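You operate a simulated robot arm through the tools that you are given. There is no shell and no other tool.

You run a simulated robot arm. Do the job below in one go: nothing can be reset, and whatever is moved stays where it is left.

Task
Swap the trial block in the bar clamp for the white stepped piece.
Fine: wind the jaw clear first, stand the block before the bench plug rack, wind the jaw shut on the piece. Set down upright: trial block, white stepped piece.
Where things are to end (x, y in the base frame): trial block within 50 mm of [810, -70].
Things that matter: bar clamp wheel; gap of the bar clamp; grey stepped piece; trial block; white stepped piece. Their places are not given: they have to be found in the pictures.

Only the result counts: the job must be done as asked and must still hold three seconds after the hand-in. Knocking over, shifting, dropping, spilling or breaking anything else fails it.

Robot
A 7-joint arm with a fingered hand, fixed in place. Base frame: the origin is on the floor under the middle of its stand, x ahead of it, y to its left, z up; the work surface is at about z = 840. Readings come in mm, degrees, newtons and seconds.
It reaches about 1333 mm from its shoulder. Its first joint turns from -69.0 to 172.0 degrees. Payload 5 kg.
The TCP is the grasp point between the finger pads, 32 mm short of the fingertips. In the tool frame z runs along the fingers and y along their closing line. The gripper opens to 160 mm; its body begins 89 mm behind the TCP. The gripper is a hand of 3 fingers: y runs from the thumb to the fingers, the wrist lies at [0, 0, -252] in the tool frame, and closing takes about 1.5 s.
Orientation is that of the tool frame in the base frame, as a unit quaternion [x, y, z, w]. With the fingers straight down and closing along the base's y, the tool's x points along the base's -x, its y along +y and its z along -z.

Tools
- The arm moves only by the tool send_rows. Its argument "moves" is a list of rows, each an object of numbers (a shift or turn left out is 0, a gripper value left out holds the last): "tx", "ty", "tz": the shift along the base's x, y, z in mm; "ax", "ay", "az": the turn, a rotation vector about the base's x, y, z in degrees. In form: [{"tx": .., "ty": .., "tz": .., "ax": .., "ay": .., "az": ..}, ...]. A call has 1 to 20 rows; each row is the pose to reach, as a shift and turn from the pose commanded when the call began. "hand" is the finger opening in mm, from 0 to 160, set as the call begins (left out, the last holds). Each row takes 0.2 s and may step no farther than 50 mm and 8.6 degrees from the row before; otherwise, or with a gripper value out of range, the whole call is refused. Where a pose cannot be reached the arm comes as near as it can. A force on the tool above 40 N (or 10 N above the force at the start of the call, whichever is more), or a blocked arm, ends the call early, and 0.2 s more pass. The fingers move at their own pace (about 108 mm/s each) and stop on an object; they squeeze with about 29 N. The grip force told is the motor's: it shows also when the fingers shut on nothing. Time passes only in rows, and 0.2 s behind the last, so rows that repeat a pose let the fingers close. It gives the time, the measured TCP pose, the force on the tool (base axes), the opening and the grip force at its end, in the units of the frame above (readings bear some noise), with the torque about the TCP (base axes, N m) and any sound that the robot's microphone picked up.
- Cameras (640 x 400 px; columns grow to the right, rows downward): "scene" is fixed at [224.7, 503, 1584.4]; the picture's right is [-0.92, -0.40, 0.00], its down [-0.19, 0.42, -0.89] and it looks along [0.36, -0.81, -0.46] (base axes); focal length 371 px, centre (320, 200). "wrist" rides on the gripper at [65, -4, -116] in the tool frame; the picture's right is [0.06, 1.00, 0.00], its down [-0.87, 0.05, -0.49] and it looks along [-0.49, 0.03, 0.87] (tool axes); focal length 261 px, centre (320, 200).
- grab_frame(camera): a new picture of that camera. It takes no simulated time.
- move_column(by): slides the trunk up (or, below 0, down) by that many mm; the arm rides with it, the base frame stays. It gives what a move gives, with no picture.
- hand_shape(shape): the hand has 3 fingers and takes this shape, open, in about a second: jaw (thumb against the fingers, like two jaws); tri (thumb and two fingers); tip (a fingertip pinch); poke (one finger out to press); point (the index stretched); flat (the hand flat); cup (the hand cupped); fist (a fist). The gripper value then closes the fingers along that shape, each until it touches; the sizes above hold for jaw. It gives what a move gives, with no picture.
- pixel_to_xyz(camera, pixels): for up to 12 pixels [column, row] of the newest picture of that camera ("zoom" is the newest enlarged one), the place [x, y, z] in the base frame of the surface seen there, good to about 2 mm, but the place of the scene camera against the robot may be out by one fixed shift of up to 12 mm in any direction. It takes no simulated time.
- close_up(camera, box): a new picture of the part [left, top, right, bottom] of that camera's present view, enlarged. It takes no simulated time.
- finish_job(): hands the job in; it is judged then, once.

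Open the gripper and draw the arm clear of the work before you hand the job in, unless the task says otherwise.

The tools are called after ">>>" as name(argument=value, ...) on one line, values as JSON. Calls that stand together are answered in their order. send_rows: Moves the arm, as the interface text tells. Its arguments: {"type":"object","properties":{"moves":{"type":"array","items":{"type":"object","properties":{"tx":{"type":"number"},"ty":{"type":"number"},"tz":{"type":"number"},"ax":{"type":"number"},"ay":{"type":"number"},"az":{"type":"number"}}}},"hand":{"type":"number"}},"required":["moves"]} The other tools are called the same way: move_column (by) moves the trunk up or down; hand_shape (shape) gives the hand a shape; grab_frame (camera) takes a picture; pixel_to_xyz (camera, pixels) gives the place of the surface under pixels of a picture; close_up (camera, box) takes an enlarged picture of a part of a camera's view; finish_job () hands the job in.

At the start:

```text
clock: 0.0
tool_pos: [506.3, -619.2, 1172.3]
ee_rot: [0.0, 1.0, 0.0, 0.0]
contact_force: [-0.1, 0.3, 0.4]
ft_torque: [-0.01, 0.02, 0.0]
width: 159.9
gripper_force: 0.0
shape: jaw
trunk travel left (down, up): [-550.0, 390.0]
```

scene: 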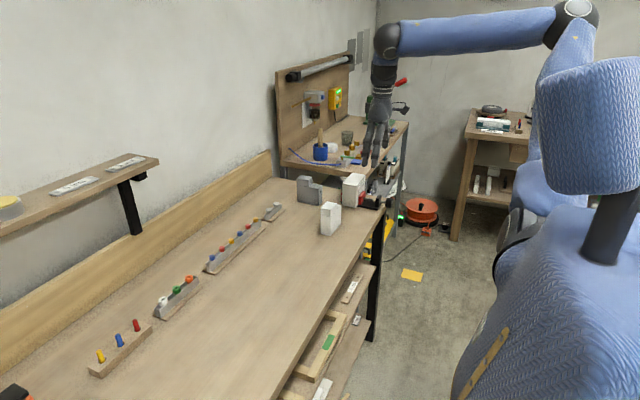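
wrist: 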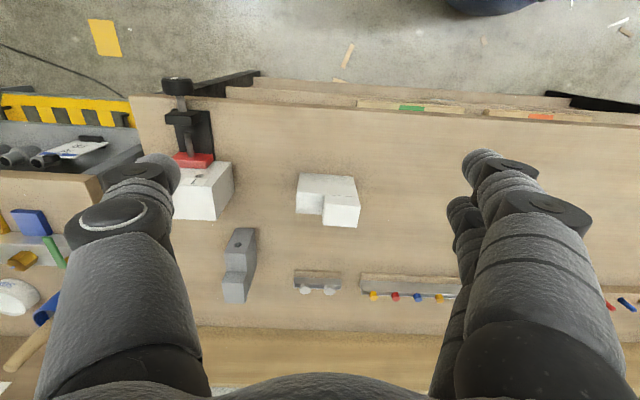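

I begin by looking closer at the clamp area in the scene view (around 350,190) and in the wrist view (around 200,160).

>>> close_up(camera="scene", box=[250, 150, 410, 250])

>>> close_up(camera="wrist", box=[120, 60, 440, 320])

```text
4.00 times, centred on (330, 200) of scene
```

zoom: 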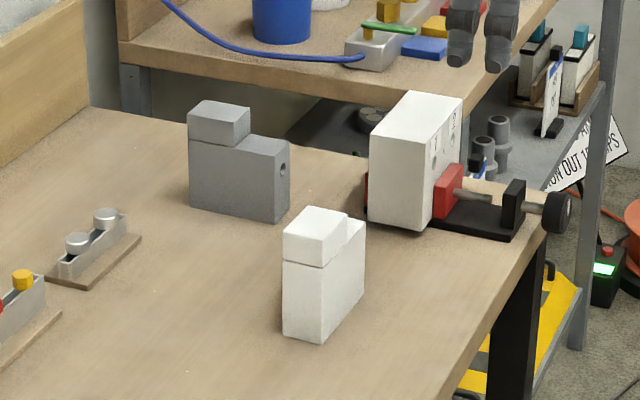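

```text
1.54 times, centred on (280, 190) of wrist
```

zoom: 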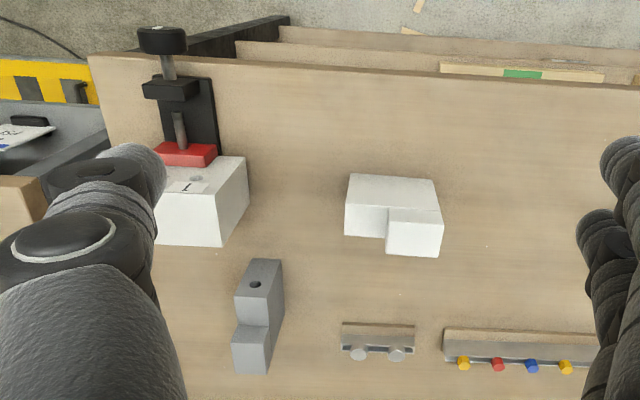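

The wrist zoom shows the wheel at (162,40), the red jaw at (187,153), the trial block top at (190,180), the white piece at (395,210), and the grey piece at (258,310). I read their positions from it.

>>> pixel_to_xyz(camera="zoom", pixels=[[162, 35], [162, 50], [170, 88], [180, 125], [187, 150], [200, 163], [238, 163], [220, 240], [205, 210], [200, 100], [165, 245], [245, 195]])

>>> pixel_to_xyz(camera="zoom", pixels=[[352, 178], [432, 182], [440, 210], [390, 212], [347, 208], [347, 230], [387, 250], [437, 252], [412, 240], [400, 195], [258, 290], [252, 345]])

>>> pixel_to_xyz(camera="wrist", pixels=[[294, 277], [340, 277], [318, 290], [305, 290], [331, 290], [375, 280], [318, 275], [318, 260], [260, 180], [300, 120], [320, 330], [400, 200]])

```text
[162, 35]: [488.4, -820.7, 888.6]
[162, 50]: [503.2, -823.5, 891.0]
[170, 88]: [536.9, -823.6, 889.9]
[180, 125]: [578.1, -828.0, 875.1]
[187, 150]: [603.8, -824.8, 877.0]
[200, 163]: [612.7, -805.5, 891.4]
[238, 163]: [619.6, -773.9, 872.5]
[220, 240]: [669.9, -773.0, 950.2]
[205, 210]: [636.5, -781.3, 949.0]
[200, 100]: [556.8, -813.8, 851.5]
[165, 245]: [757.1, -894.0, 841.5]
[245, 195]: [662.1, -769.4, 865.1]
```

```text
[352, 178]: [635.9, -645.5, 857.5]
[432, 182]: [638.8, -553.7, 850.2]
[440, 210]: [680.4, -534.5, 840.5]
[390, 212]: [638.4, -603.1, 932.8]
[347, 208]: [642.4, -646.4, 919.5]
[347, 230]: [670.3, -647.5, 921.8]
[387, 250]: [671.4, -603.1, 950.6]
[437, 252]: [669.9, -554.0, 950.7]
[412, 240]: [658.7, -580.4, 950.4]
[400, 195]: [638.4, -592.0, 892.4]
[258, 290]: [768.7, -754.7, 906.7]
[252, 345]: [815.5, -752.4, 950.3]
```

```text
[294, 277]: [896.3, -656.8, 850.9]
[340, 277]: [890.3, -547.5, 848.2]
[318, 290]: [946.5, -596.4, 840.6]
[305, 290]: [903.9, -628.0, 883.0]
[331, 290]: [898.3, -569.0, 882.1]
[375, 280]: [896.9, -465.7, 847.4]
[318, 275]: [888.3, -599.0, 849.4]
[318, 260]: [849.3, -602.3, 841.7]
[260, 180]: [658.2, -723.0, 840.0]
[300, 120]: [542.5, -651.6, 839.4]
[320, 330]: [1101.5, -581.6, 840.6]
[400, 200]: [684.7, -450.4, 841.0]
```

Getting enlarged looks at the clamp and the rest of the bench, to understand the wheel, gap and racks.

>>> close_up(camera="wrist", box=[140, 60, 260, 230])

>>> close_up(camera="scene", box=[330, 165, 400, 215])

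>>> close_up(camera="scene", box=[60, 190, 300, 390])

>>> pixel_to_xyz(camera="scene", pixels=[[120, 350], [180, 300], [235, 250], [272, 213], [100, 357], [120, 340], [136, 325], [164, 302], [177, 291], [190, 280], [200, 320], [230, 300]])

```text
2.35 times, centred on (200, 145) of wrist
```

zoom: 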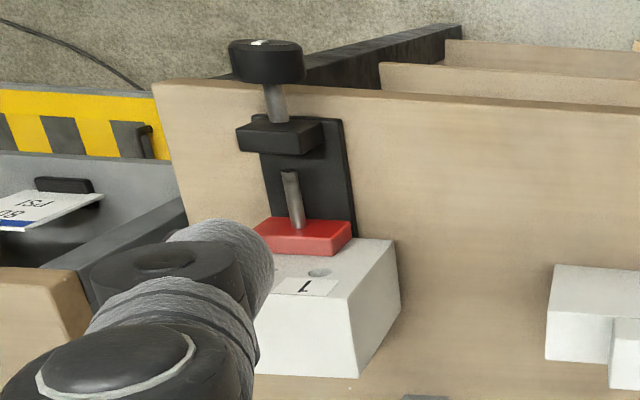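

```text
8.00 times, centred on (365, 190) of scene
```

zoom: 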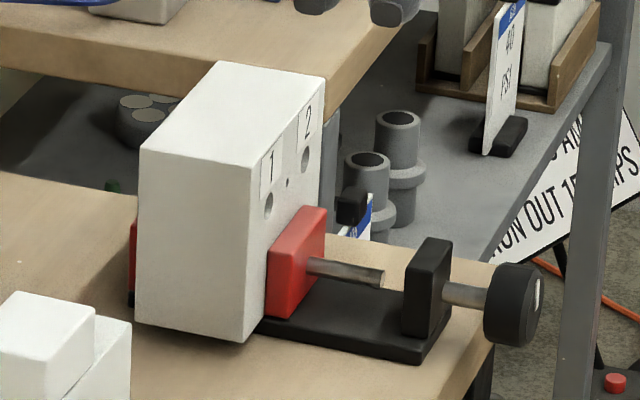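

```text
2.00 times, centred on (180, 290) of scene
```

zoom: 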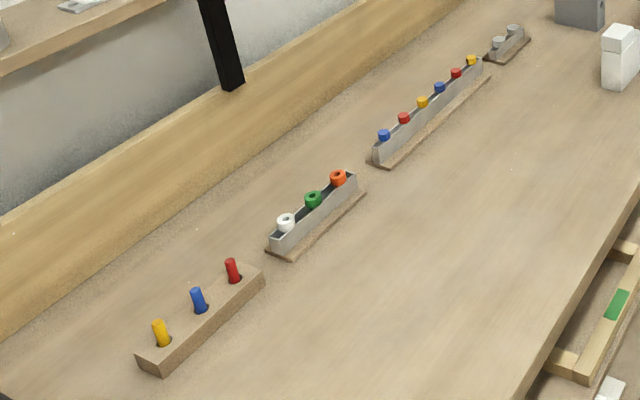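

```text
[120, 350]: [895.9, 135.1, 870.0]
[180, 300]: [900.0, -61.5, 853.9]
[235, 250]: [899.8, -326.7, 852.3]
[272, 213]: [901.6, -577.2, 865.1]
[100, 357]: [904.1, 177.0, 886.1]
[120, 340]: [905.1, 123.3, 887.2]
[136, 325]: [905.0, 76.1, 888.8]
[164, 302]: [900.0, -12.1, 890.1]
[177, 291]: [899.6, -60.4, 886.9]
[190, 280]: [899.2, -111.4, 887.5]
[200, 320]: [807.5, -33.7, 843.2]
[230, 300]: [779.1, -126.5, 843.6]
```

I take the 8x close-up of the clamp again so I can measure the trial block, jaw and clamp in it.

>>> close_up(camera="scene", box=[330, 165, 400, 215])

>>> pixel_to_xyz(camera="zoom", pixels=[[217, 66], [320, 82], [250, 162], [146, 145], [245, 335], [142, 315], [132, 230], [132, 300], [300, 225], [322, 210], [275, 305], [270, 255]])

>>> pixel_to_xyz(camera="zoom", pixels=[[345, 270], [375, 275], [410, 290], [435, 245], [445, 290], [465, 292], [500, 270], [530, 268], [520, 300], [535, 330], [540, 300], [410, 355]])

>>> pixel_to_xyz(camera="zoom", pixels=[[270, 205], [306, 160], [288, 182], [320, 340], [280, 325], [420, 340], [5, 350], [50, 350], [110, 350], [129, 320], [20, 300], [80, 310]])

```text
8.00 times, centred on (365, 190) of scene
```

zoom: 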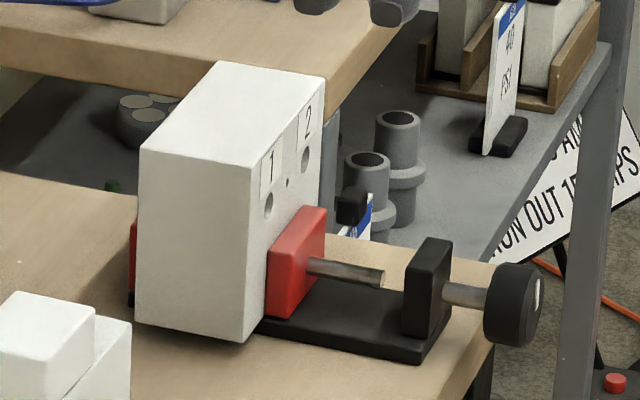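

```text
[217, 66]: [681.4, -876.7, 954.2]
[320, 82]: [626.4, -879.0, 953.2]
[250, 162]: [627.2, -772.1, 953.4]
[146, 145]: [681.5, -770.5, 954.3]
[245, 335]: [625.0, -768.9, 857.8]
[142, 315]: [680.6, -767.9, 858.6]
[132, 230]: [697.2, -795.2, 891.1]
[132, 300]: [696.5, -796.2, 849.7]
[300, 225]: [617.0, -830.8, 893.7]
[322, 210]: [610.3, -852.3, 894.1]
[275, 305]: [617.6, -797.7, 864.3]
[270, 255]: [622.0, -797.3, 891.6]
```

```text
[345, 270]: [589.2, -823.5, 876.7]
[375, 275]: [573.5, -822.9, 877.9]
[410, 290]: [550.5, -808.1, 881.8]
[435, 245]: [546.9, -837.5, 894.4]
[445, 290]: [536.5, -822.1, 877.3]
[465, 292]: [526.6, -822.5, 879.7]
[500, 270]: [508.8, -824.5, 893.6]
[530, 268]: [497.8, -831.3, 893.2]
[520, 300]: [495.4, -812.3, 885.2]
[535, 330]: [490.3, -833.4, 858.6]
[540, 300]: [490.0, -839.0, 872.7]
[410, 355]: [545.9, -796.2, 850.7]
```

```text
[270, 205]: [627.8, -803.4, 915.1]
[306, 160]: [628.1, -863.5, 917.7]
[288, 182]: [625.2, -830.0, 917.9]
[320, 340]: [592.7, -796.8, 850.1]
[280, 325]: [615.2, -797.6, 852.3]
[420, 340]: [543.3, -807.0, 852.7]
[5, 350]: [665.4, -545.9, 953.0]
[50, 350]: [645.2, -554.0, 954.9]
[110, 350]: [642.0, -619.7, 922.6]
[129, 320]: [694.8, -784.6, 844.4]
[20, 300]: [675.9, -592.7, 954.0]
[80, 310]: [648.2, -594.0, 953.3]
```

I check bench edge, the shelf beside the clamp, and the rack near the goal using both cameras.

>>> pixel_to_xyz(camera="wrist", pixels=[[140, 100], [250, 106], [350, 110], [60, 190], [30, 178], [90, 175], [110, 150], [60, 130], [240, 80], [400, 105], [240, 93], [130, 130]])

>>> pixel_to_xyz(camera="scene", pixels=[[340, 160], [380, 150], [320, 170], [395, 150], [400, 170], [380, 190], [385, 180], [345, 175], [370, 165], [300, 165], [366, 181], [352, 172]])

>>> pixel_to_xyz(camera="scene", pixels=[[155, 318], [172, 309], [190, 296], [200, 288], [160, 312], [195, 302], [210, 272], [150, 330], [165, 316], [383, 213], [360, 250], [340, 290]])

```text
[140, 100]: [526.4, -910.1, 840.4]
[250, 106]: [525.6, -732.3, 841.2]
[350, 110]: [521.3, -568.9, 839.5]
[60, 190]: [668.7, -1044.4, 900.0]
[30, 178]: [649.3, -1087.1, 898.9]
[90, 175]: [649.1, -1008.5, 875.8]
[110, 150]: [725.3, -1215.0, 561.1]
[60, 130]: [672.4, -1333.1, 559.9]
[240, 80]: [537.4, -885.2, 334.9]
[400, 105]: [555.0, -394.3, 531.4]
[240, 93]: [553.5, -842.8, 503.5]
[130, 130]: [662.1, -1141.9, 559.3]
```

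```text
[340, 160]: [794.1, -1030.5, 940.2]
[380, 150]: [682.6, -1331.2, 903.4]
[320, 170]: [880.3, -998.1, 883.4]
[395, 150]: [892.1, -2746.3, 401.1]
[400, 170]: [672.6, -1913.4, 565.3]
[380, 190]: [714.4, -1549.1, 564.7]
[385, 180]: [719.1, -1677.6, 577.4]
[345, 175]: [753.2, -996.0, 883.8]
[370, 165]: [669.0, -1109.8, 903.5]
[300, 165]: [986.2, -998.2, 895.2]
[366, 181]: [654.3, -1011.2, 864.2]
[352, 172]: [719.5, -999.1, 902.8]
```

```text
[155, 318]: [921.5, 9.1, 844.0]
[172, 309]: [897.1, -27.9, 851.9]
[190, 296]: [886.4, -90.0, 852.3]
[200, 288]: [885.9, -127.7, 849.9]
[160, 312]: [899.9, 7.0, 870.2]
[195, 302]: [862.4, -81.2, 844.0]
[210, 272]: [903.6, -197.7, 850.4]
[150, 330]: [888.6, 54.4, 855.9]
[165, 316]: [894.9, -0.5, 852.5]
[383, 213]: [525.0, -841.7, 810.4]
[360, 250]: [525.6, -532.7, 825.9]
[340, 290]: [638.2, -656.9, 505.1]
```

The wheel sits at about x 488–506, just in front of the bench edge (x≈520), and the neighbouring shelf starts at y≈−996, so there is room. I move the hand above and in front of the clamp so the wrist camera looks straight at the wheel.

>>> send_rows(moves=[{"tx": -15, "ty": -35, "tz": -8}, {"tx": -30, "ty": -70, "tz": -16}, {"tx": -45, "ty": -105, "tz": -25}, {"tx": -60, "ty": -140, "tz": -34}, {"tx": -75, "ty": -175, "tz": -43}, {"tx": -86, "ty": -205, "tz": -52}, {"tx": -86, "ty": -205, "tz": -52}])

>>> grab_frame(camera="wrist")

>>> close_up(camera="wrist", box=[220, 100, 420, 225])

```text
clock: 1.6
tool_pos: [420.7, -825.9, 1120.8]
ee_rot: [-0.001, 1.0, 0.0, 0.0]
contact_force: [0.3, -0.1, 1.5]
ft_torque: [0.0, 0.0, 0.01]
width: 159.7
gripper_force: 0.1
shape: jaw
trunk travel left (down, up): [-550.0, 390.0]
```

```text
taken
```

wrist: 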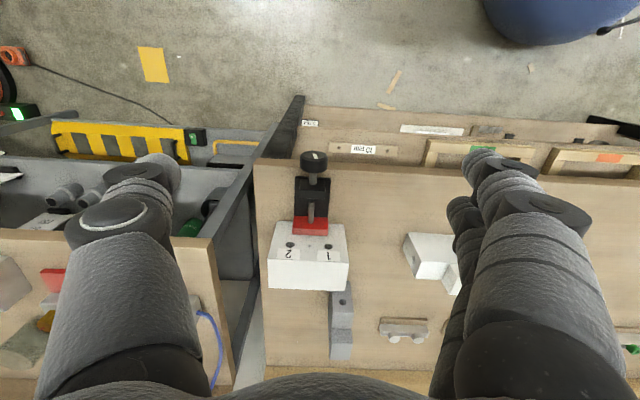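

```text
3.20 times, centred on (320, 162) of wrist
```

zoom: 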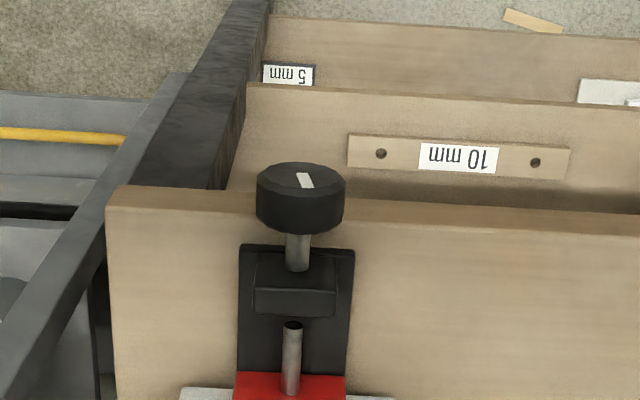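

Now the wheel is clear in the zoom: rim around (300,200), with a white mark at (305,180). I read its geometry and the jaw, block and screw.

>>> pixel_to_xyz(camera="zoom", pixels=[[260, 205], [341, 205], [300, 195], [300, 225], [265, 180], [340, 180], [300, 167], [300, 182], [298, 255], [292, 350], [290, 325], [290, 385]])

>>> close_up(camera="wrist", box=[250, 140, 410, 300])

```text
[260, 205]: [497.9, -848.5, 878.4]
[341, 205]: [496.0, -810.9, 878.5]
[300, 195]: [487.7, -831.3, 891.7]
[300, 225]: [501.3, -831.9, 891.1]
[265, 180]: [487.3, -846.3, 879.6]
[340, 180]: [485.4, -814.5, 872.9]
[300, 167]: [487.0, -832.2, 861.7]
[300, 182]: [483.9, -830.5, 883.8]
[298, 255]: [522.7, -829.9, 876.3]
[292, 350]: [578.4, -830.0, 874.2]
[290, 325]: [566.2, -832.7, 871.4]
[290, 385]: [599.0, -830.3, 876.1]
```

```text
2.50 times, centred on (330, 220) of wrist
```

zoom: 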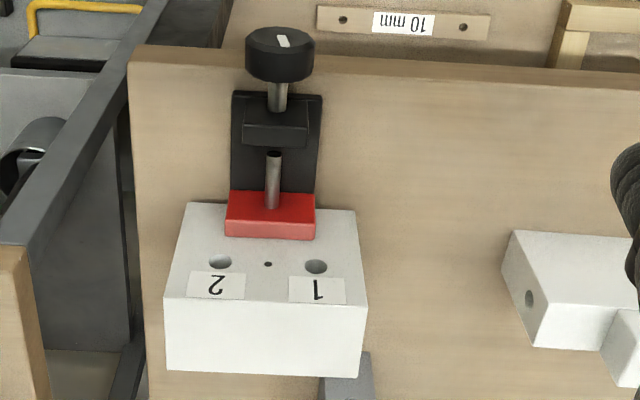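

I measure jaw, block and the white piece from this view: jaw at (270,205)–(270,230), block corners and the white piece with its side hole.

>>> pixel_to_xyz(camera="zoom", pixels=[[232, 200], [310, 200], [230, 222], [312, 224], [270, 228], [170, 308], [360, 310], [172, 365], [355, 370], [195, 208], [350, 215], [265, 340]])

>>> pixel_to_xyz(camera="zoom", pixels=[[516, 236], [635, 245], [600, 300], [545, 300], [530, 300], [540, 340], [600, 340], [612, 335], [240, 100], [318, 100], [248, 130], [305, 130]])

```text
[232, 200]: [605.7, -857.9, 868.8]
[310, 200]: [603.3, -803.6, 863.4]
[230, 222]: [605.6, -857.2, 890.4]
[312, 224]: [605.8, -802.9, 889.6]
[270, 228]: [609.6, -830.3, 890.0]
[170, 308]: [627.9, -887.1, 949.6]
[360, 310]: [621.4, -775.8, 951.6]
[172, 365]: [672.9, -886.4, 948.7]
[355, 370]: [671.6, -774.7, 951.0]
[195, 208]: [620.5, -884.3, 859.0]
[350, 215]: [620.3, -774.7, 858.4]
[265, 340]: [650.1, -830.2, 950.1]
```

```text
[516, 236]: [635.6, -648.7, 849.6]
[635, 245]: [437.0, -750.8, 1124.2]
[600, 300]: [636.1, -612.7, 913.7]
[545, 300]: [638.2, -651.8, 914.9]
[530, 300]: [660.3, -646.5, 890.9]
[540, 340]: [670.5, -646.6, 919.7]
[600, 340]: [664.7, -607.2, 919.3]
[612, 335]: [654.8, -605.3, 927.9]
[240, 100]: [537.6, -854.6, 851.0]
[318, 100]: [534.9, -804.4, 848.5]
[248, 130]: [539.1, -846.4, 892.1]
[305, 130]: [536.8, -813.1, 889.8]
```

Axis of the wheel: y ≈ −830, z ≈ 872, wheel x ≈ 485–504, radius ≈ 19.5. I swing the hand so the fingers point along +x, staying in front of and above the wheel.

>>> send_rows(moves=[{"tx": -6, "ty": -1, "tz": -5, "ay": -8.2}, {"tx": -12, "ty": -1, "tz": -10, "ay": -16.4}, {"tx": -18, "ty": -2, "tz": -15, "ay": -24.6}, {"tx": -24, "ty": -2, "tz": -20, "ay": -32.8}, {"tx": -30, "ty": -3, "tz": -25, "ay": -41}, {"tx": -36, "ty": -3, "tz": -30, "ay": -49.2}, {"tx": -42, "ty": -4, "tz": -35, "ay": -57.4}, {"tx": -48, "ty": -4, "tz": -40, "ay": -65.6}, {"tx": -54, "ty": -5, "tz": -45, "ay": -73.8}, {"tx": -60, "ty": -5, "tz": -50, "ay": -82}, {"tx": -60, "ty": -6, "tz": -50, "ay": -90}, {"tx": -60, "ty": -6, "tz": -50, "ay": -90}])

>>> grab_frame(camera="scene")

>>> grab_frame(camera="wrist")

```text
clock: 4.2
tool_pos: [361.7, -830.9, 1070.5]
ee_rot: [-0.001, 0.706, 0.0, 0.708]
contact_force: [-0.5, -0.5, 0.4]
ft_torque: [0.02, -0.03, -0.04]
width: 160.1
gripper_force: 0.2
shape: jaw
trunk travel left (down, up): [-550.0, 390.0]
```

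```text
taken
```

scene: 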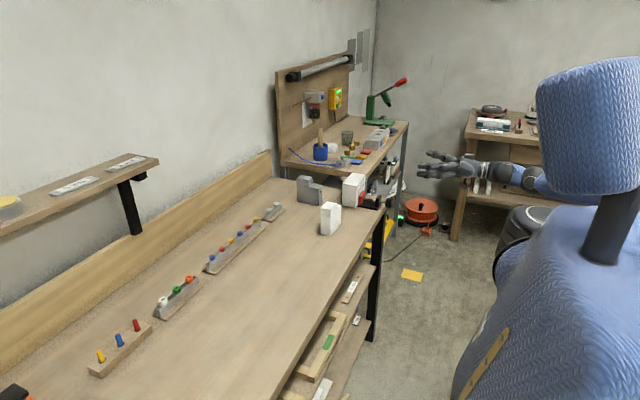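

```text
taken
```

wrist: 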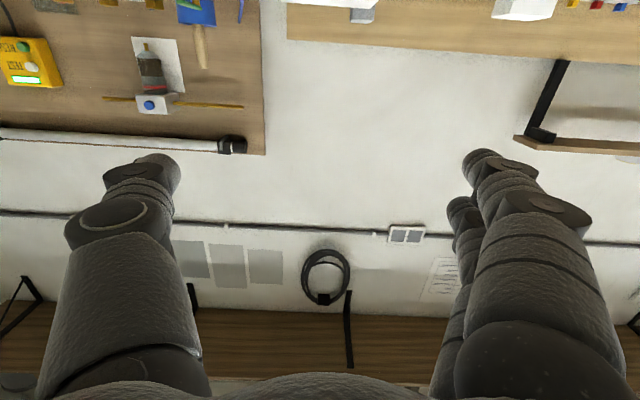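

The hand now points along +x, thumb at −y. In free space here I test how far the hand can roll about +x, to know how big each winding stroke can be.

>>> send_rows(moves=[{"ax": 8.5}, {"ax": 17}, {"ax": 25.5}, {"ax": 34}, {"ax": 42.5}, {"ax": 51}, {"ax": 59.5}, {"ax": 68}, {"ax": 76.5}, {"ax": 85}, {"ax": 93.5}, {"ax": 102}, {"ax": 110.5}, {"ax": 119}, {"ax": 119}])

```text
clock: 7.4
tool_pos: [360.2, -829.3, 1070.2]
ee_rot: [0.609, 0.358, 0.61, 0.358]
contact_force: [0.0, 1.0, 0.5]
ft_torque: [0.0, 0.01, -0.01]
width: 159.9
gripper_force: 0.1
shape: jaw
trunk travel left (down, up): [-550.0, 390.0]
```

+119° is reached exactly. Now I test the other way, back past zero.

>>> send_rows(moves=[{"ax": -8.5}, {"ax": -17}, {"ax": -25.5}, {"ax": -34}, {"ax": -42.5}, {"ax": -51}, {"ax": -59.5}, {"ax": -68}, {"ax": -76.5}, {"ax": -85}, {"ax": -93.5}, {"ax": -102}, {"ax": -110.5}, {"ax": -119}, {"ax": -127.5}, {"ax": -136}, {"ax": -144.5}, {"ax": -153}, {"ax": -161.5}, {"ax": -170}])

>>> send_rows(moves=[{"ax": -8.5}, {"ax": -17}, {"ax": -25.5}, {"ax": -34}, {"ax": -42.5}, {"ax": -51}, {"ax": -59.5}, {"ax": -68}, {"ax": -68}])

```text
clock: 11.6
tool_pos: [360.2, -831.4, 1070.5]
ee_rot: [-0.305, 0.638, -0.305, 0.638]
contact_force: [-0.5, 1.2, 0.3]
ft_torque: [-0.01, 0.01, 0.02]
width: 160.0
gripper_force: 0.1
shape: jaw
trunk travel left (down, up): [-550.0, 390.0]
```

```text
clock: 13.6
tool_pos: [361.3, -830.3, 1071.3]
ee_rot: [0.61, -0.358, 0.61, -0.358]
contact_force: [0.3, -0.6, -0.3]
ft_torque: [0.02, -0.02, 0.01]
width: 159.9
gripper_force: 0.1
shape: jaw
trunk travel left (down, up): [-550.0, 390.0]
```

Both ±119° are fine. I roll back towards +34° while lowering to the wheel's axis height (z 872), staying at x 360 in front of the wheel.

>>> send_rows(moves=[{"ax": 8.5, "tz": -11}, {"ax": 17, "tz": -22}, {"ax": 25.5, "tz": -33}, {"ax": 34, "tz": -44}, {"ax": 42.5, "tz": -55}, {"ax": 51, "tz": -66}, {"ax": 59.5, "tz": -77}, {"ax": 68, "tz": -88}, {"ax": 76.5, "tz": -99}, {"ax": 85, "tz": -110}, {"ax": 93.5, "tz": -121}, {"ax": 102, "tz": -132}, {"ax": 110.5, "tz": -143}, {"ax": 119, "tz": -154}, {"ax": 127.5, "tz": -165}, {"ax": 136, "tz": -176}, {"ax": 144.5, "tz": -187}, {"ax": 153, "tz": -198.3}, {"ax": 153, "tz": -198.3}])

>>> grab_frame(camera="scene")

>>> close_up(camera="scene", box=[330, 150, 490, 250])

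```text
clock: 17.6
tool_pos: [360.7, -829.4, 871.5]
ee_rot: [0.207, 0.676, 0.207, 0.676]
contact_force: [0.0, -0.7, 0.3]
ft_torque: [-0.03, -0.03, 0.04]
width: 160.0
gripper_force: 0.1
shape: jaw
trunk travel left (down, up): [-550.0, 390.0]
```

```text
taken
```

scene: 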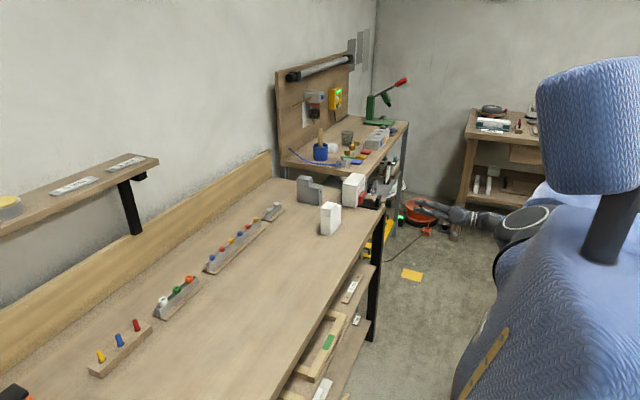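

```text
4.00 times, centred on (410, 200) of scene
```

zoom: 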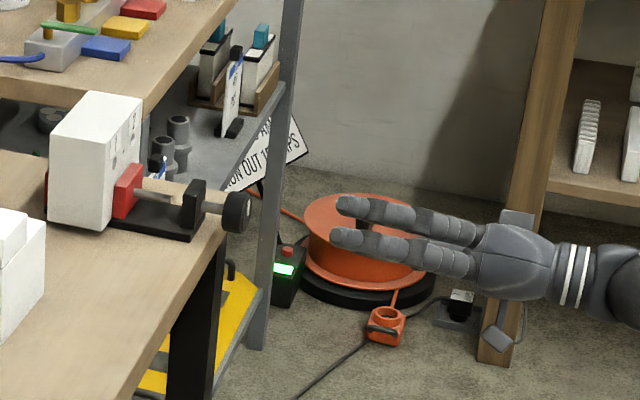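

Clear line in front of the wheel. I narrow the hand to 90 mm, finish rolling to +85°, and advance so the fingertips surround the wheel (TCP x ≈ 476, tips ≈ 508, short of the bench edge).

>>> send_rows(hand=90, moves=[{"ax": 8.5}, {"ax": 17}, {"ax": 25.5}, {"ax": 34}, {"ax": 42.5}, {"ax": 51}, {"ax": 51, "tx": 30, "ty": 0.2}, {"ax": 51, "tx": 60, "ty": 0.2}, {"ax": 51, "tx": 85, "ty": 0.2}, {"ax": 51, "tx": 100, "ty": 0.2}, {"ax": 51, "tx": 115.7, "ty": 0.2}, {"ax": 51, "tx": 115.7, "ty": 0.2}])

>>> close_up(camera="scene", box=[330, 165, 426, 225])

>>> grab_frame(camera="wrist")

```text
clock: 20.2
tool_pos: [477.6, -829.6, 871.8]
ee_rot: [0.477, 0.522, 0.477, 0.521]
contact_force: [-0.8, 0.1, 0.0]
ft_torque: [-0.01, -0.01, 0.0]
width: 90.7
gripper_force: 0.0
shape: jaw
trunk travel left (down, up): [-550.0, 390.0]
```

```text
6.67 times, centred on (378, 195) of scene
```

zoom: 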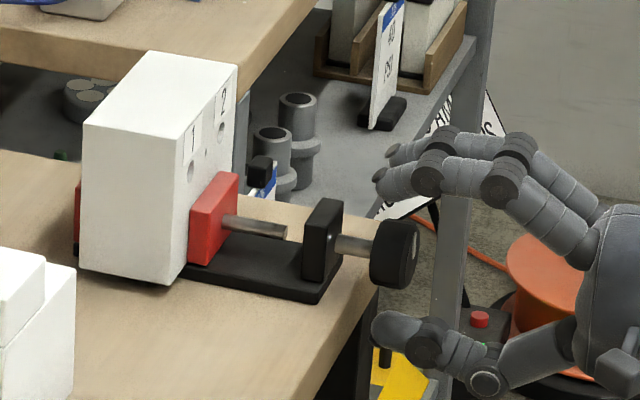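

```text
taken
```

wrist: 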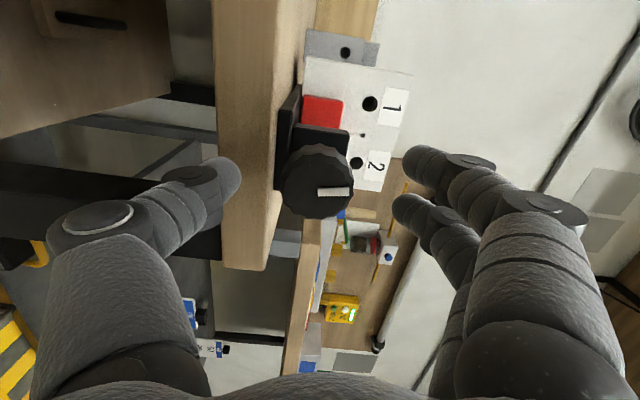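

The wheel at (317,187) in the wrist view sits midway between thumb and fingers. I close on it.

>>> send_rows(hand=20, moves=[{}, {}, {}, {}, {}, {}, {}, {}])

>>> grab_frame(camera="wrist")

>>> close_up(camera="scene", box=[330, 165, 426, 225])

```text
clock: 22.0
tool_pos: [478.3, -830.9, 871.4]
ee_rot: [0.478, 0.521, 0.477, 0.521]
contact_force: [1.5, 0.9, -6.8]
ft_torque: [-0.01, 0.18, 0.03]
width: 31.0
gripper_force: 29.1
shape: jaw
trunk travel left (down, up): [-550.0, 390.0]
```

```text
taken
```

wrist: 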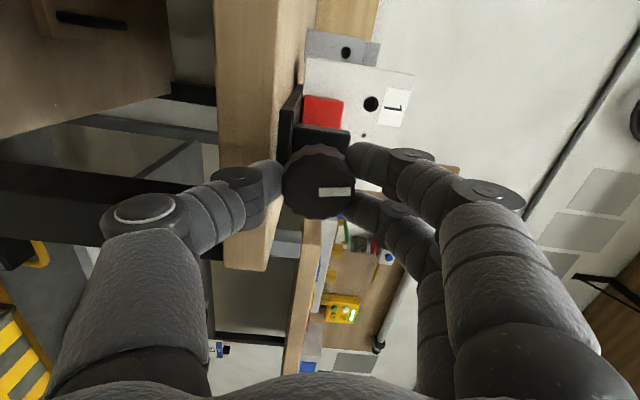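

```text
6.67 times, centred on (378, 195) of scene
```

zoom: 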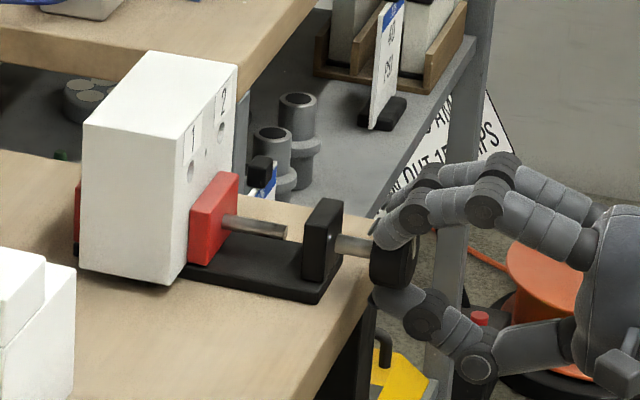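

Gripped (29 N, contact on three fingers). I now turn a small test stroke of −34° about x (counter-clockwise as seen from the wheel side) and check resistance and jaw motion.

>>> send_rows(moves=[{"ax": -6}, {"ax": -12}, {"ax": -18}, {"ax": -26}, {"ax": -34}, {"ax": -34}])

>>> grab_frame(camera="wrist")

>>> close_up(camera="scene", box=[330, 165, 426, 225])

```text
clock: 23.4
tool_pos: [477.1, -829.6, 870.0]
ee_rot: [0.305, 0.639, 0.304, 0.638]
contact_force: [6.7, 7.9, -10.1]
ft_torque: [0.04, 0.2, 0.18]
width: 31.0
gripper_force: 28.8
shape: jaw
trunk travel left (down, up): [-550.0, 390.0]
```

```text
taken
```

wrist: 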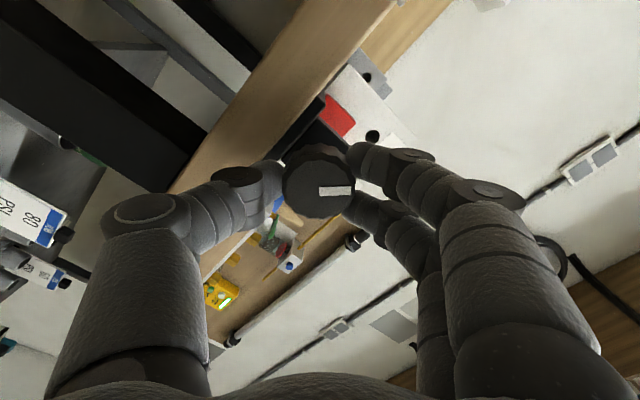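

```text
6.67 times, centred on (378, 195) of scene
```

zoom: 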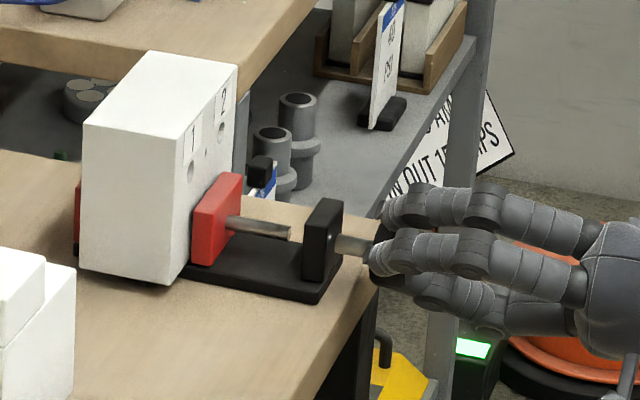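

The wheel mark turned with the hand and the red jaw moved off the block, so −x rotation loosens. Forces hint that the wheel axis is slightly lower and to +y, so I shift by about 1 mm while turning further.

>>> send_rows(moves=[{"ax": -6, "tz": -1, "ty": 0.7}, {"ax": -14, "tz": -1, "ty": 0.7}, {"ax": -22, "tz": -1, "ty": 0.7}, {"ax": -30, "tz": -1, "ty": 0.7}, {"ax": -38, "tz": -1, "ty": 0.7}, {"ax": -46, "tz": -1, "ty": 0.7}, {"ax": -54, "tz": -1, "ty": 0.7}, {"ax": -54, "tz": -1, "ty": 0.7}])

>>> close_up(camera="scene", box=[330, 165, 426, 225])

```text
clock: 25.2
tool_pos: [477.9, -829.8, 870.6]
ee_rot: [-0.02, 0.707, -0.018, 0.707]
contact_force: [8.6, 1.8, -6.7]
ft_torque: [0.0, 0.17, 0.09]
width: 30.4
gripper_force: 28.5
shape: jaw
trunk travel left (down, up): [-550.0, 390.0]
```

```text
6.67 times, centred on (378, 195) of scene
```

zoom: 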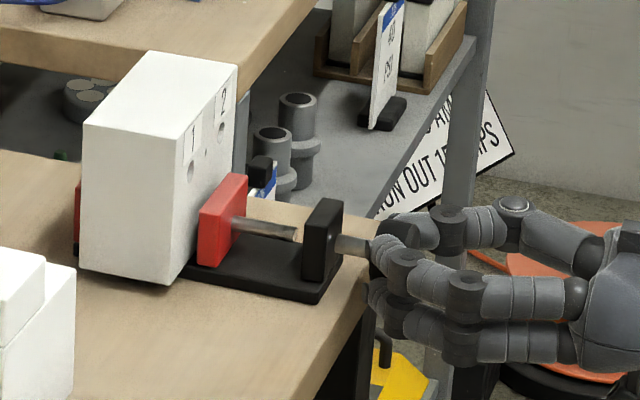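

The jaw has moved several mm off the block (red jaw front now at pixel ~200 versus block edge ~185). I continue another −80° for ample clearance.

>>> send_rows(moves=[{"ax": -8, "tz": -0.5}, {"ax": -16, "tz": -0.5}, {"ax": -24, "tz": -0.5}, {"ax": -32, "tz": -0.5}, {"ax": -40, "tz": -0.5}, {"ax": -48, "tz": -0.5}, {"ax": -56, "tz": -0.5}, {"ax": -64, "tz": -0.5}, {"ax": -72, "tz": -0.5}, {"ax": -80, "tz": -0.5}, {"ax": -80, "tz": -0.5}])

>>> close_up(camera="scene", box=[330, 165, 426, 225])

>>> pixel_to_xyz(camera="zoom", pixels=[[220, 220], [240, 200], [215, 255], [235, 185], [255, 225], [285, 232], [310, 240], [190, 268], [200, 268], [140, 200], [170, 220], [120, 270]])

```text
clock: 27.6
tool_pos: [477.2, -829.5, 870.6]
ee_rot: [-0.469, 0.529, -0.469, 0.529]
contact_force: [7.8, -4.7, -0.4]
ft_torque: [0.0, 0.04, -0.06]
width: 30.4
gripper_force: 28.6
shape: jaw
trunk travel left (down, up): [-550.0, 390.0]
```

```text
6.67 times, centred on (378, 195) of scene
```

zoom: 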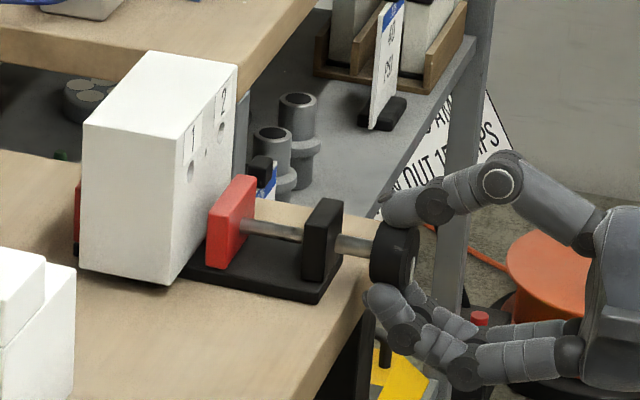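

```text
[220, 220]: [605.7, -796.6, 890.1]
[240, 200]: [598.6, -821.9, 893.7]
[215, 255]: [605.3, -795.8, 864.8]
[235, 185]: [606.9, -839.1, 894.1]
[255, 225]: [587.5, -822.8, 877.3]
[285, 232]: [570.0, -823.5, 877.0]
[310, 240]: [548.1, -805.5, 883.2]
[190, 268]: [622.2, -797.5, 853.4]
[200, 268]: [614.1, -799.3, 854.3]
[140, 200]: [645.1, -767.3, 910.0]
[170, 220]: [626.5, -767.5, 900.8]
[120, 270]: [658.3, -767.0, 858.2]
```

The jaw has backed off ~10 mm (≈20 mm per turn), so the block is free. I open the hand, let it settle, and back straight off the wheel, trimming the roll to −90°.

>>> send_rows(hand=95, moves=[{}, {}, {}, {}, {}, {"tx": -20}, {"tx": -45}, {"tx": -75}, {"tx": -105}, {"tx": -130, "ax": -3.5}, {"tx": -150, "ax": -7}, {"tx": -150, "ax": -7}])

>>> close_up(camera="scene", box=[330, 165, 426, 225])

```text
clock: 30.2
tool_pos: [324.8, -829.1, 869.8]
ee_rot: [-0.5, 0.501, -0.499, 0.5]
contact_force: [0.2, 0.4, -0.7]
ft_torque: [0.02, 0.02, 0.02]
width: 94.8
gripper_force: 0.0
shape: jaw
trunk travel left (down, up): [-550.0, 390.0]
```

```text
6.67 times, centred on (378, 195) of scene
```

zoom: 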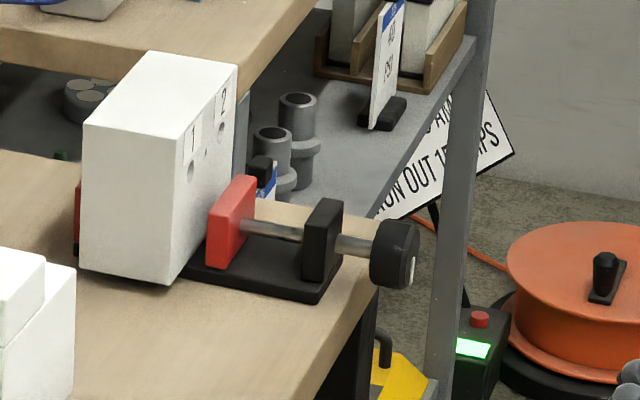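

The wheel is free and the jaw holds its opened place. I swing the fingers down (closing along x) while rising above the bench.

>>> send_rows(hand=120, moves=[{"tz": 30}, {"tz": 60}, {"tz": 90, "ay": 8.2}, {"tz": 120, "ay": 16.4, "tx": 10}, {"tz": 150, "ay": 24.6, "tx": 20}, {"tz": 180, "ay": 32.8, "tx": 40}, {"tz": 210, "ay": 41, "tx": 60}, {"tz": 230, "ay": 49.2, "tx": 80}, {"tz": 250, "ay": 57.4, "tx": 100}, {"tz": 260, "ay": 65.6, "tx": 125}, {"tz": 260, "ay": 73.8, "tx": 150}, {"tz": 260, "ay": 82, "tx": 175}, {"tz": 260, "ay": 90, "tx": 200}, {"tz": 260, "ay": 90, "tx": 200}])

>>> grab_frame(camera="wrist")

>>> grab_frame(camera="scene")

```text
clock: 33.2
tool_pos: [525.1, -829.9, 1132.9]
ee_rot: [0.707, -0.707, 0.0, 0.0]
contact_force: [0.1, -0.1, 0.5]
ft_torque: [-0.05, -0.05, -0.01]
width: 120.0
gripper_force: 0.0
shape: jaw
trunk travel left (down, up): [-550.0, 390.0]
```

```text
taken
```

wrist: 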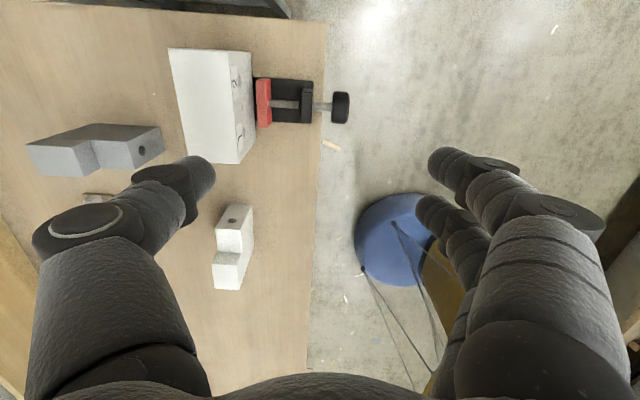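

```text
taken
```

scene: 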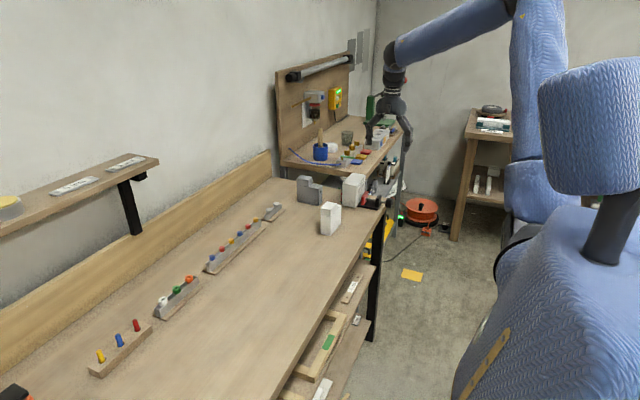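

Fingers are down, closing along x. From this new view I measure the block, clamp gap and white piece again.

>>> close_up(camera="wrist", box=[150, 30, 360, 300])

>>> pixel_to_xyz(camera="wrist", pixels=[[170, 51], [230, 53], [184, 160], [237, 160], [205, 105], [253, 120], [263, 85], [263, 122], [268, 100], [300, 100], [310, 90], [340, 108]])

>>> pixel_to_xyz(camera="wrist", pixels=[[230, 208], [251, 208], [220, 232], [242, 232], [216, 256], [238, 256], [214, 285], [238, 287], [226, 270], [230, 245], [248, 250], [235, 220]])

```text
1.48 times, centred on (255, 165) of wrist
```

zoom: 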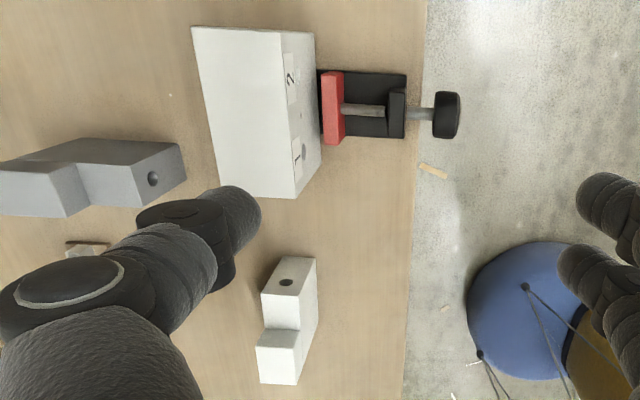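

```text
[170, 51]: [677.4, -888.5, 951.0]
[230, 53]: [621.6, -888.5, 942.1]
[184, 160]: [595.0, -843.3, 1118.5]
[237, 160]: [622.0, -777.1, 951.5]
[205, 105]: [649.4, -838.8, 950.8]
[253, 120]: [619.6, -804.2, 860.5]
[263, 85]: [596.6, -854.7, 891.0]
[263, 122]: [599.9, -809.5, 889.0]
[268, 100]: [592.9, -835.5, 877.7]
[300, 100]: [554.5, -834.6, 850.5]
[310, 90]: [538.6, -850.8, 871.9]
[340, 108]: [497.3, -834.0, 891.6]
```

```text
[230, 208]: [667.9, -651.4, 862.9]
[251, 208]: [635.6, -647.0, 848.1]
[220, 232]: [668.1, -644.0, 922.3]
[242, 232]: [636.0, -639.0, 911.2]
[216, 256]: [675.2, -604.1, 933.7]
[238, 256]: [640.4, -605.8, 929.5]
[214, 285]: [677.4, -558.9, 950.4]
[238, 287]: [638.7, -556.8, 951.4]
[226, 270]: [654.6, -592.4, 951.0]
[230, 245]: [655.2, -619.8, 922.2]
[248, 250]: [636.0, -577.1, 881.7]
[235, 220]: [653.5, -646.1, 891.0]
```

Block spans x 620–678, y −887…−776, top 951; its centre is about (649, −831). I move above it, then come down with 110 mm opening until fingertips are just above the clamp pads (pads' top ≈ 890).

>>> send_rows(hand=110, moves=[{"tx": 40}, {"tx": 80, "ty": -1}, {"tx": 123, "ty": -2}, {"tx": 123, "ty": -2, "tz": -40}, {"tx": 123, "ty": -2, "tz": -75}, {"tx": 123, "ty": -2, "tz": -75}])

>>> grab_frame(camera="wrist")

>>> close_up(camera="scene", box=[310, 125, 438, 205])

```text
clock: 34.6
tool_pos: [650.1, -831.9, 1056.1]
ee_rot: [0.708, -0.707, -0.001, 0.0]
contact_force: [-0.4, -0.3, -0.1]
ft_torque: [-0.01, -0.01, 0.0]
width: 110.4
gripper_force: 0.1
shape: jaw
trunk travel left (down, up): [-550.0, 390.0]
```

```text
taken
```

wrist: 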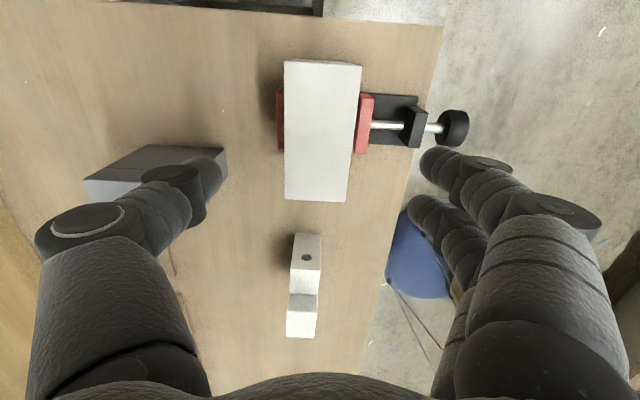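

```text
5.00 times, centred on (374, 165) of scene
```

zoom: 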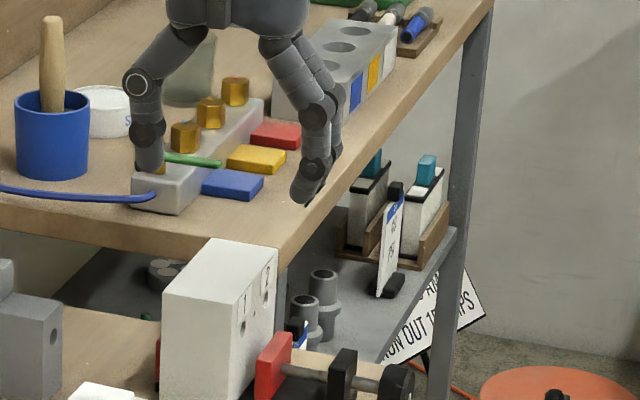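

The hand is centred over the block (block at (320,130) between the fingers). I descend to TCP z ≈ 935.

>>> send_rows(moves=[{"tz": -35}, {"tz": -65}, {"tz": -90}, {"tz": -108}, {"tz": -120}, {"tz": -120}])

>>> grab_frame(camera="wrist")

>>> close_up(camera="scene", box=[310, 145, 438, 225])

```text
clock: 36.0
tool_pos: [650.0, -832.2, 935.5]
ee_rot: [0.707, -0.707, 0.001, 0.0]
contact_force: [0.0, -0.4, 0.9]
ft_torque: [-0.01, 0.0, 0.01]
width: 110.4
gripper_force: 0.2
shape: jaw
trunk travel left (down, up): [-550.0, 390.0]
```

```text
taken
```

wrist: 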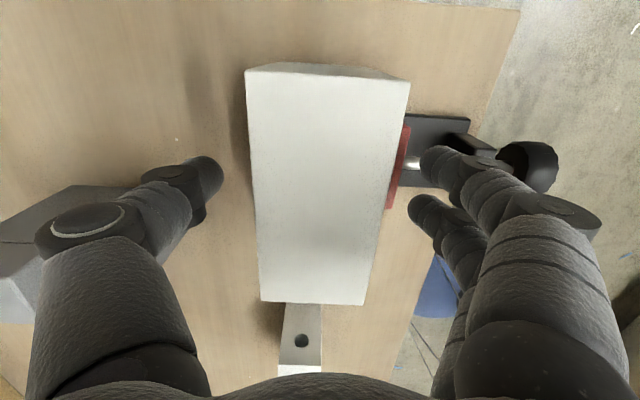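

```text
5.00 times, centred on (374, 185) of scene
```

zoom: 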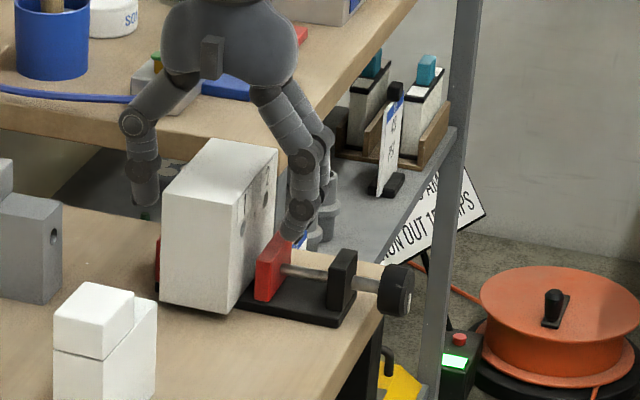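

The block sits between thumb (215,180) and fingers (415,180). I close on it with a 1 mm shift to −x.

>>> send_rows(hand=40, moves=[{"tx": -0.5}, {"tx": -1}, {"tx": -1}, {"tx": -1}, {"tx": -1}, {"tx": -1}, {"tx": -1}, {"tx": -1}])

>>> grab_frame(camera="wrist")

>>> close_up(camera="scene", box=[310, 145, 438, 225])

```text
clock: 37.8
tool_pos: [649.1, -831.5, 934.3]
ee_rot: [-0.707, 0.707, 0.0, 0.0]
contact_force: [0.4, 0.2, 0.2]
ft_torque: [0.0, -0.02, 0.02]
width: 53.5
gripper_force: 29.8
shape: jaw
trunk travel left (down, up): [-550.0, 390.0]
```

```text
taken
```

wrist: 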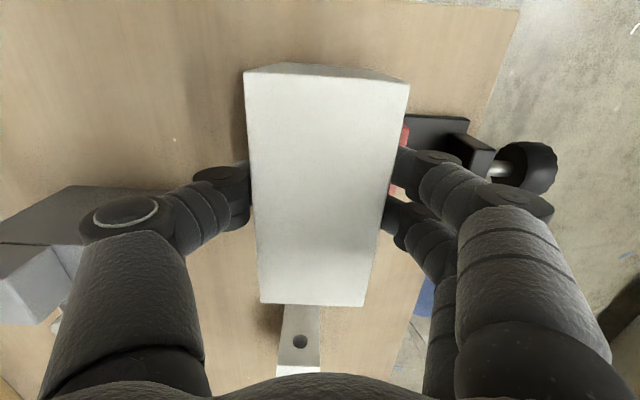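

```text
5.00 times, centred on (374, 185) of scene
```

zoom: 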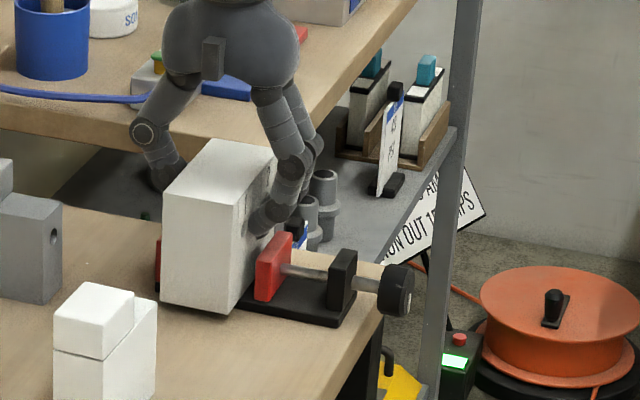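

Gripped firmly (opening 53.5, 29.8 N). I lift straight up slowly first.

>>> send_rows(moves=[{"tz": 4}, {"tz": 10}, {"tz": 20}, {"tz": 35}, {"tz": 55}, {"tz": 80}, {"tz": 110}, {"tz": 140}, {"tz": 140}])

>>> grab_frame(camera="wrist")

>>> grab_frame(camera="scene")

```text
clock: 39.8
tool_pos: [648.3, -833.2, 1074.2]
ee_rot: [0.707, -0.707, 0.0, 0.0]
contact_force: [0.8, 0.0, -4.3]
ft_torque: [-0.02, 0.02, -0.01]
width: 53.3
gripper_force: 29.4
shape: jaw
trunk travel left (down, up): [-550.0, 390.0]
```

```text
taken
```

wrist: 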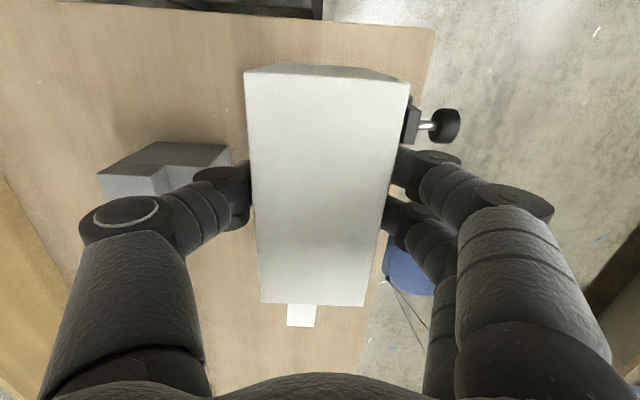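

```text
taken
```

scene: 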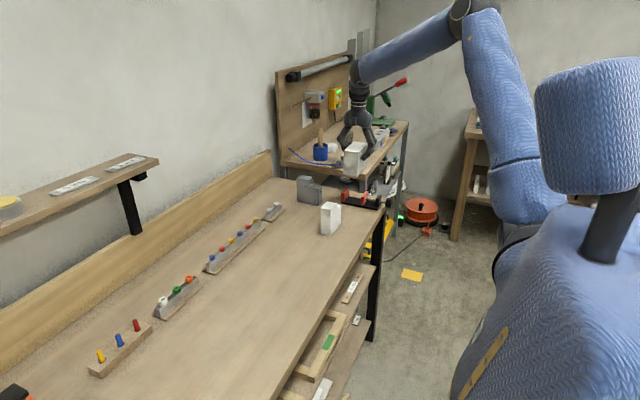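

Block is held (weight ≈ 4.5 N). Before carrying it across, I check the wall shelf near (100,180) in the scene and the rack position to keep the arm clear.

>>> pixel_to_xyz(camera="scene", pixels=[[155, 165], [60, 215], [100, 190], [130, 200], [135, 230], [10, 235], [195, 302], [182, 310], [205, 295], [165, 322], [192, 285], [178, 312]])

>>> close_up(camera="scene", box=[130, 250, 250, 340])

```text
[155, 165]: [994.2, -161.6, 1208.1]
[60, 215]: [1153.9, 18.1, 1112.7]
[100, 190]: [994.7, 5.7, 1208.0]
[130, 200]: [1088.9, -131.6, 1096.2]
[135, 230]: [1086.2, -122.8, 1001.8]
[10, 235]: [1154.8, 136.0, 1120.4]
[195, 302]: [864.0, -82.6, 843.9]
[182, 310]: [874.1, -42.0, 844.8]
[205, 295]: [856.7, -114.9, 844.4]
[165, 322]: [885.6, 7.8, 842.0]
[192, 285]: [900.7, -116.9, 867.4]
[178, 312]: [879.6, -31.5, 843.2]
```

```text
4.44 times, centred on (190, 295) of scene
```

zoom: 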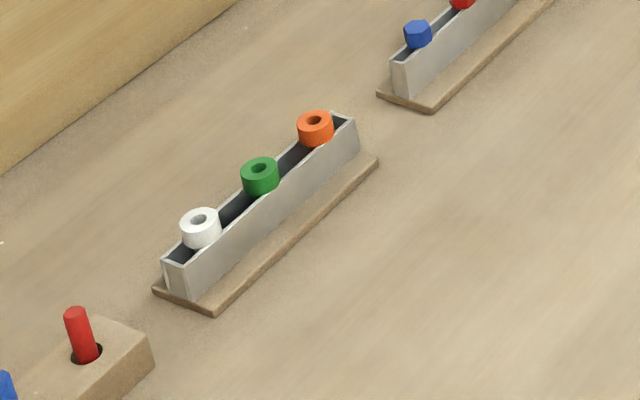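

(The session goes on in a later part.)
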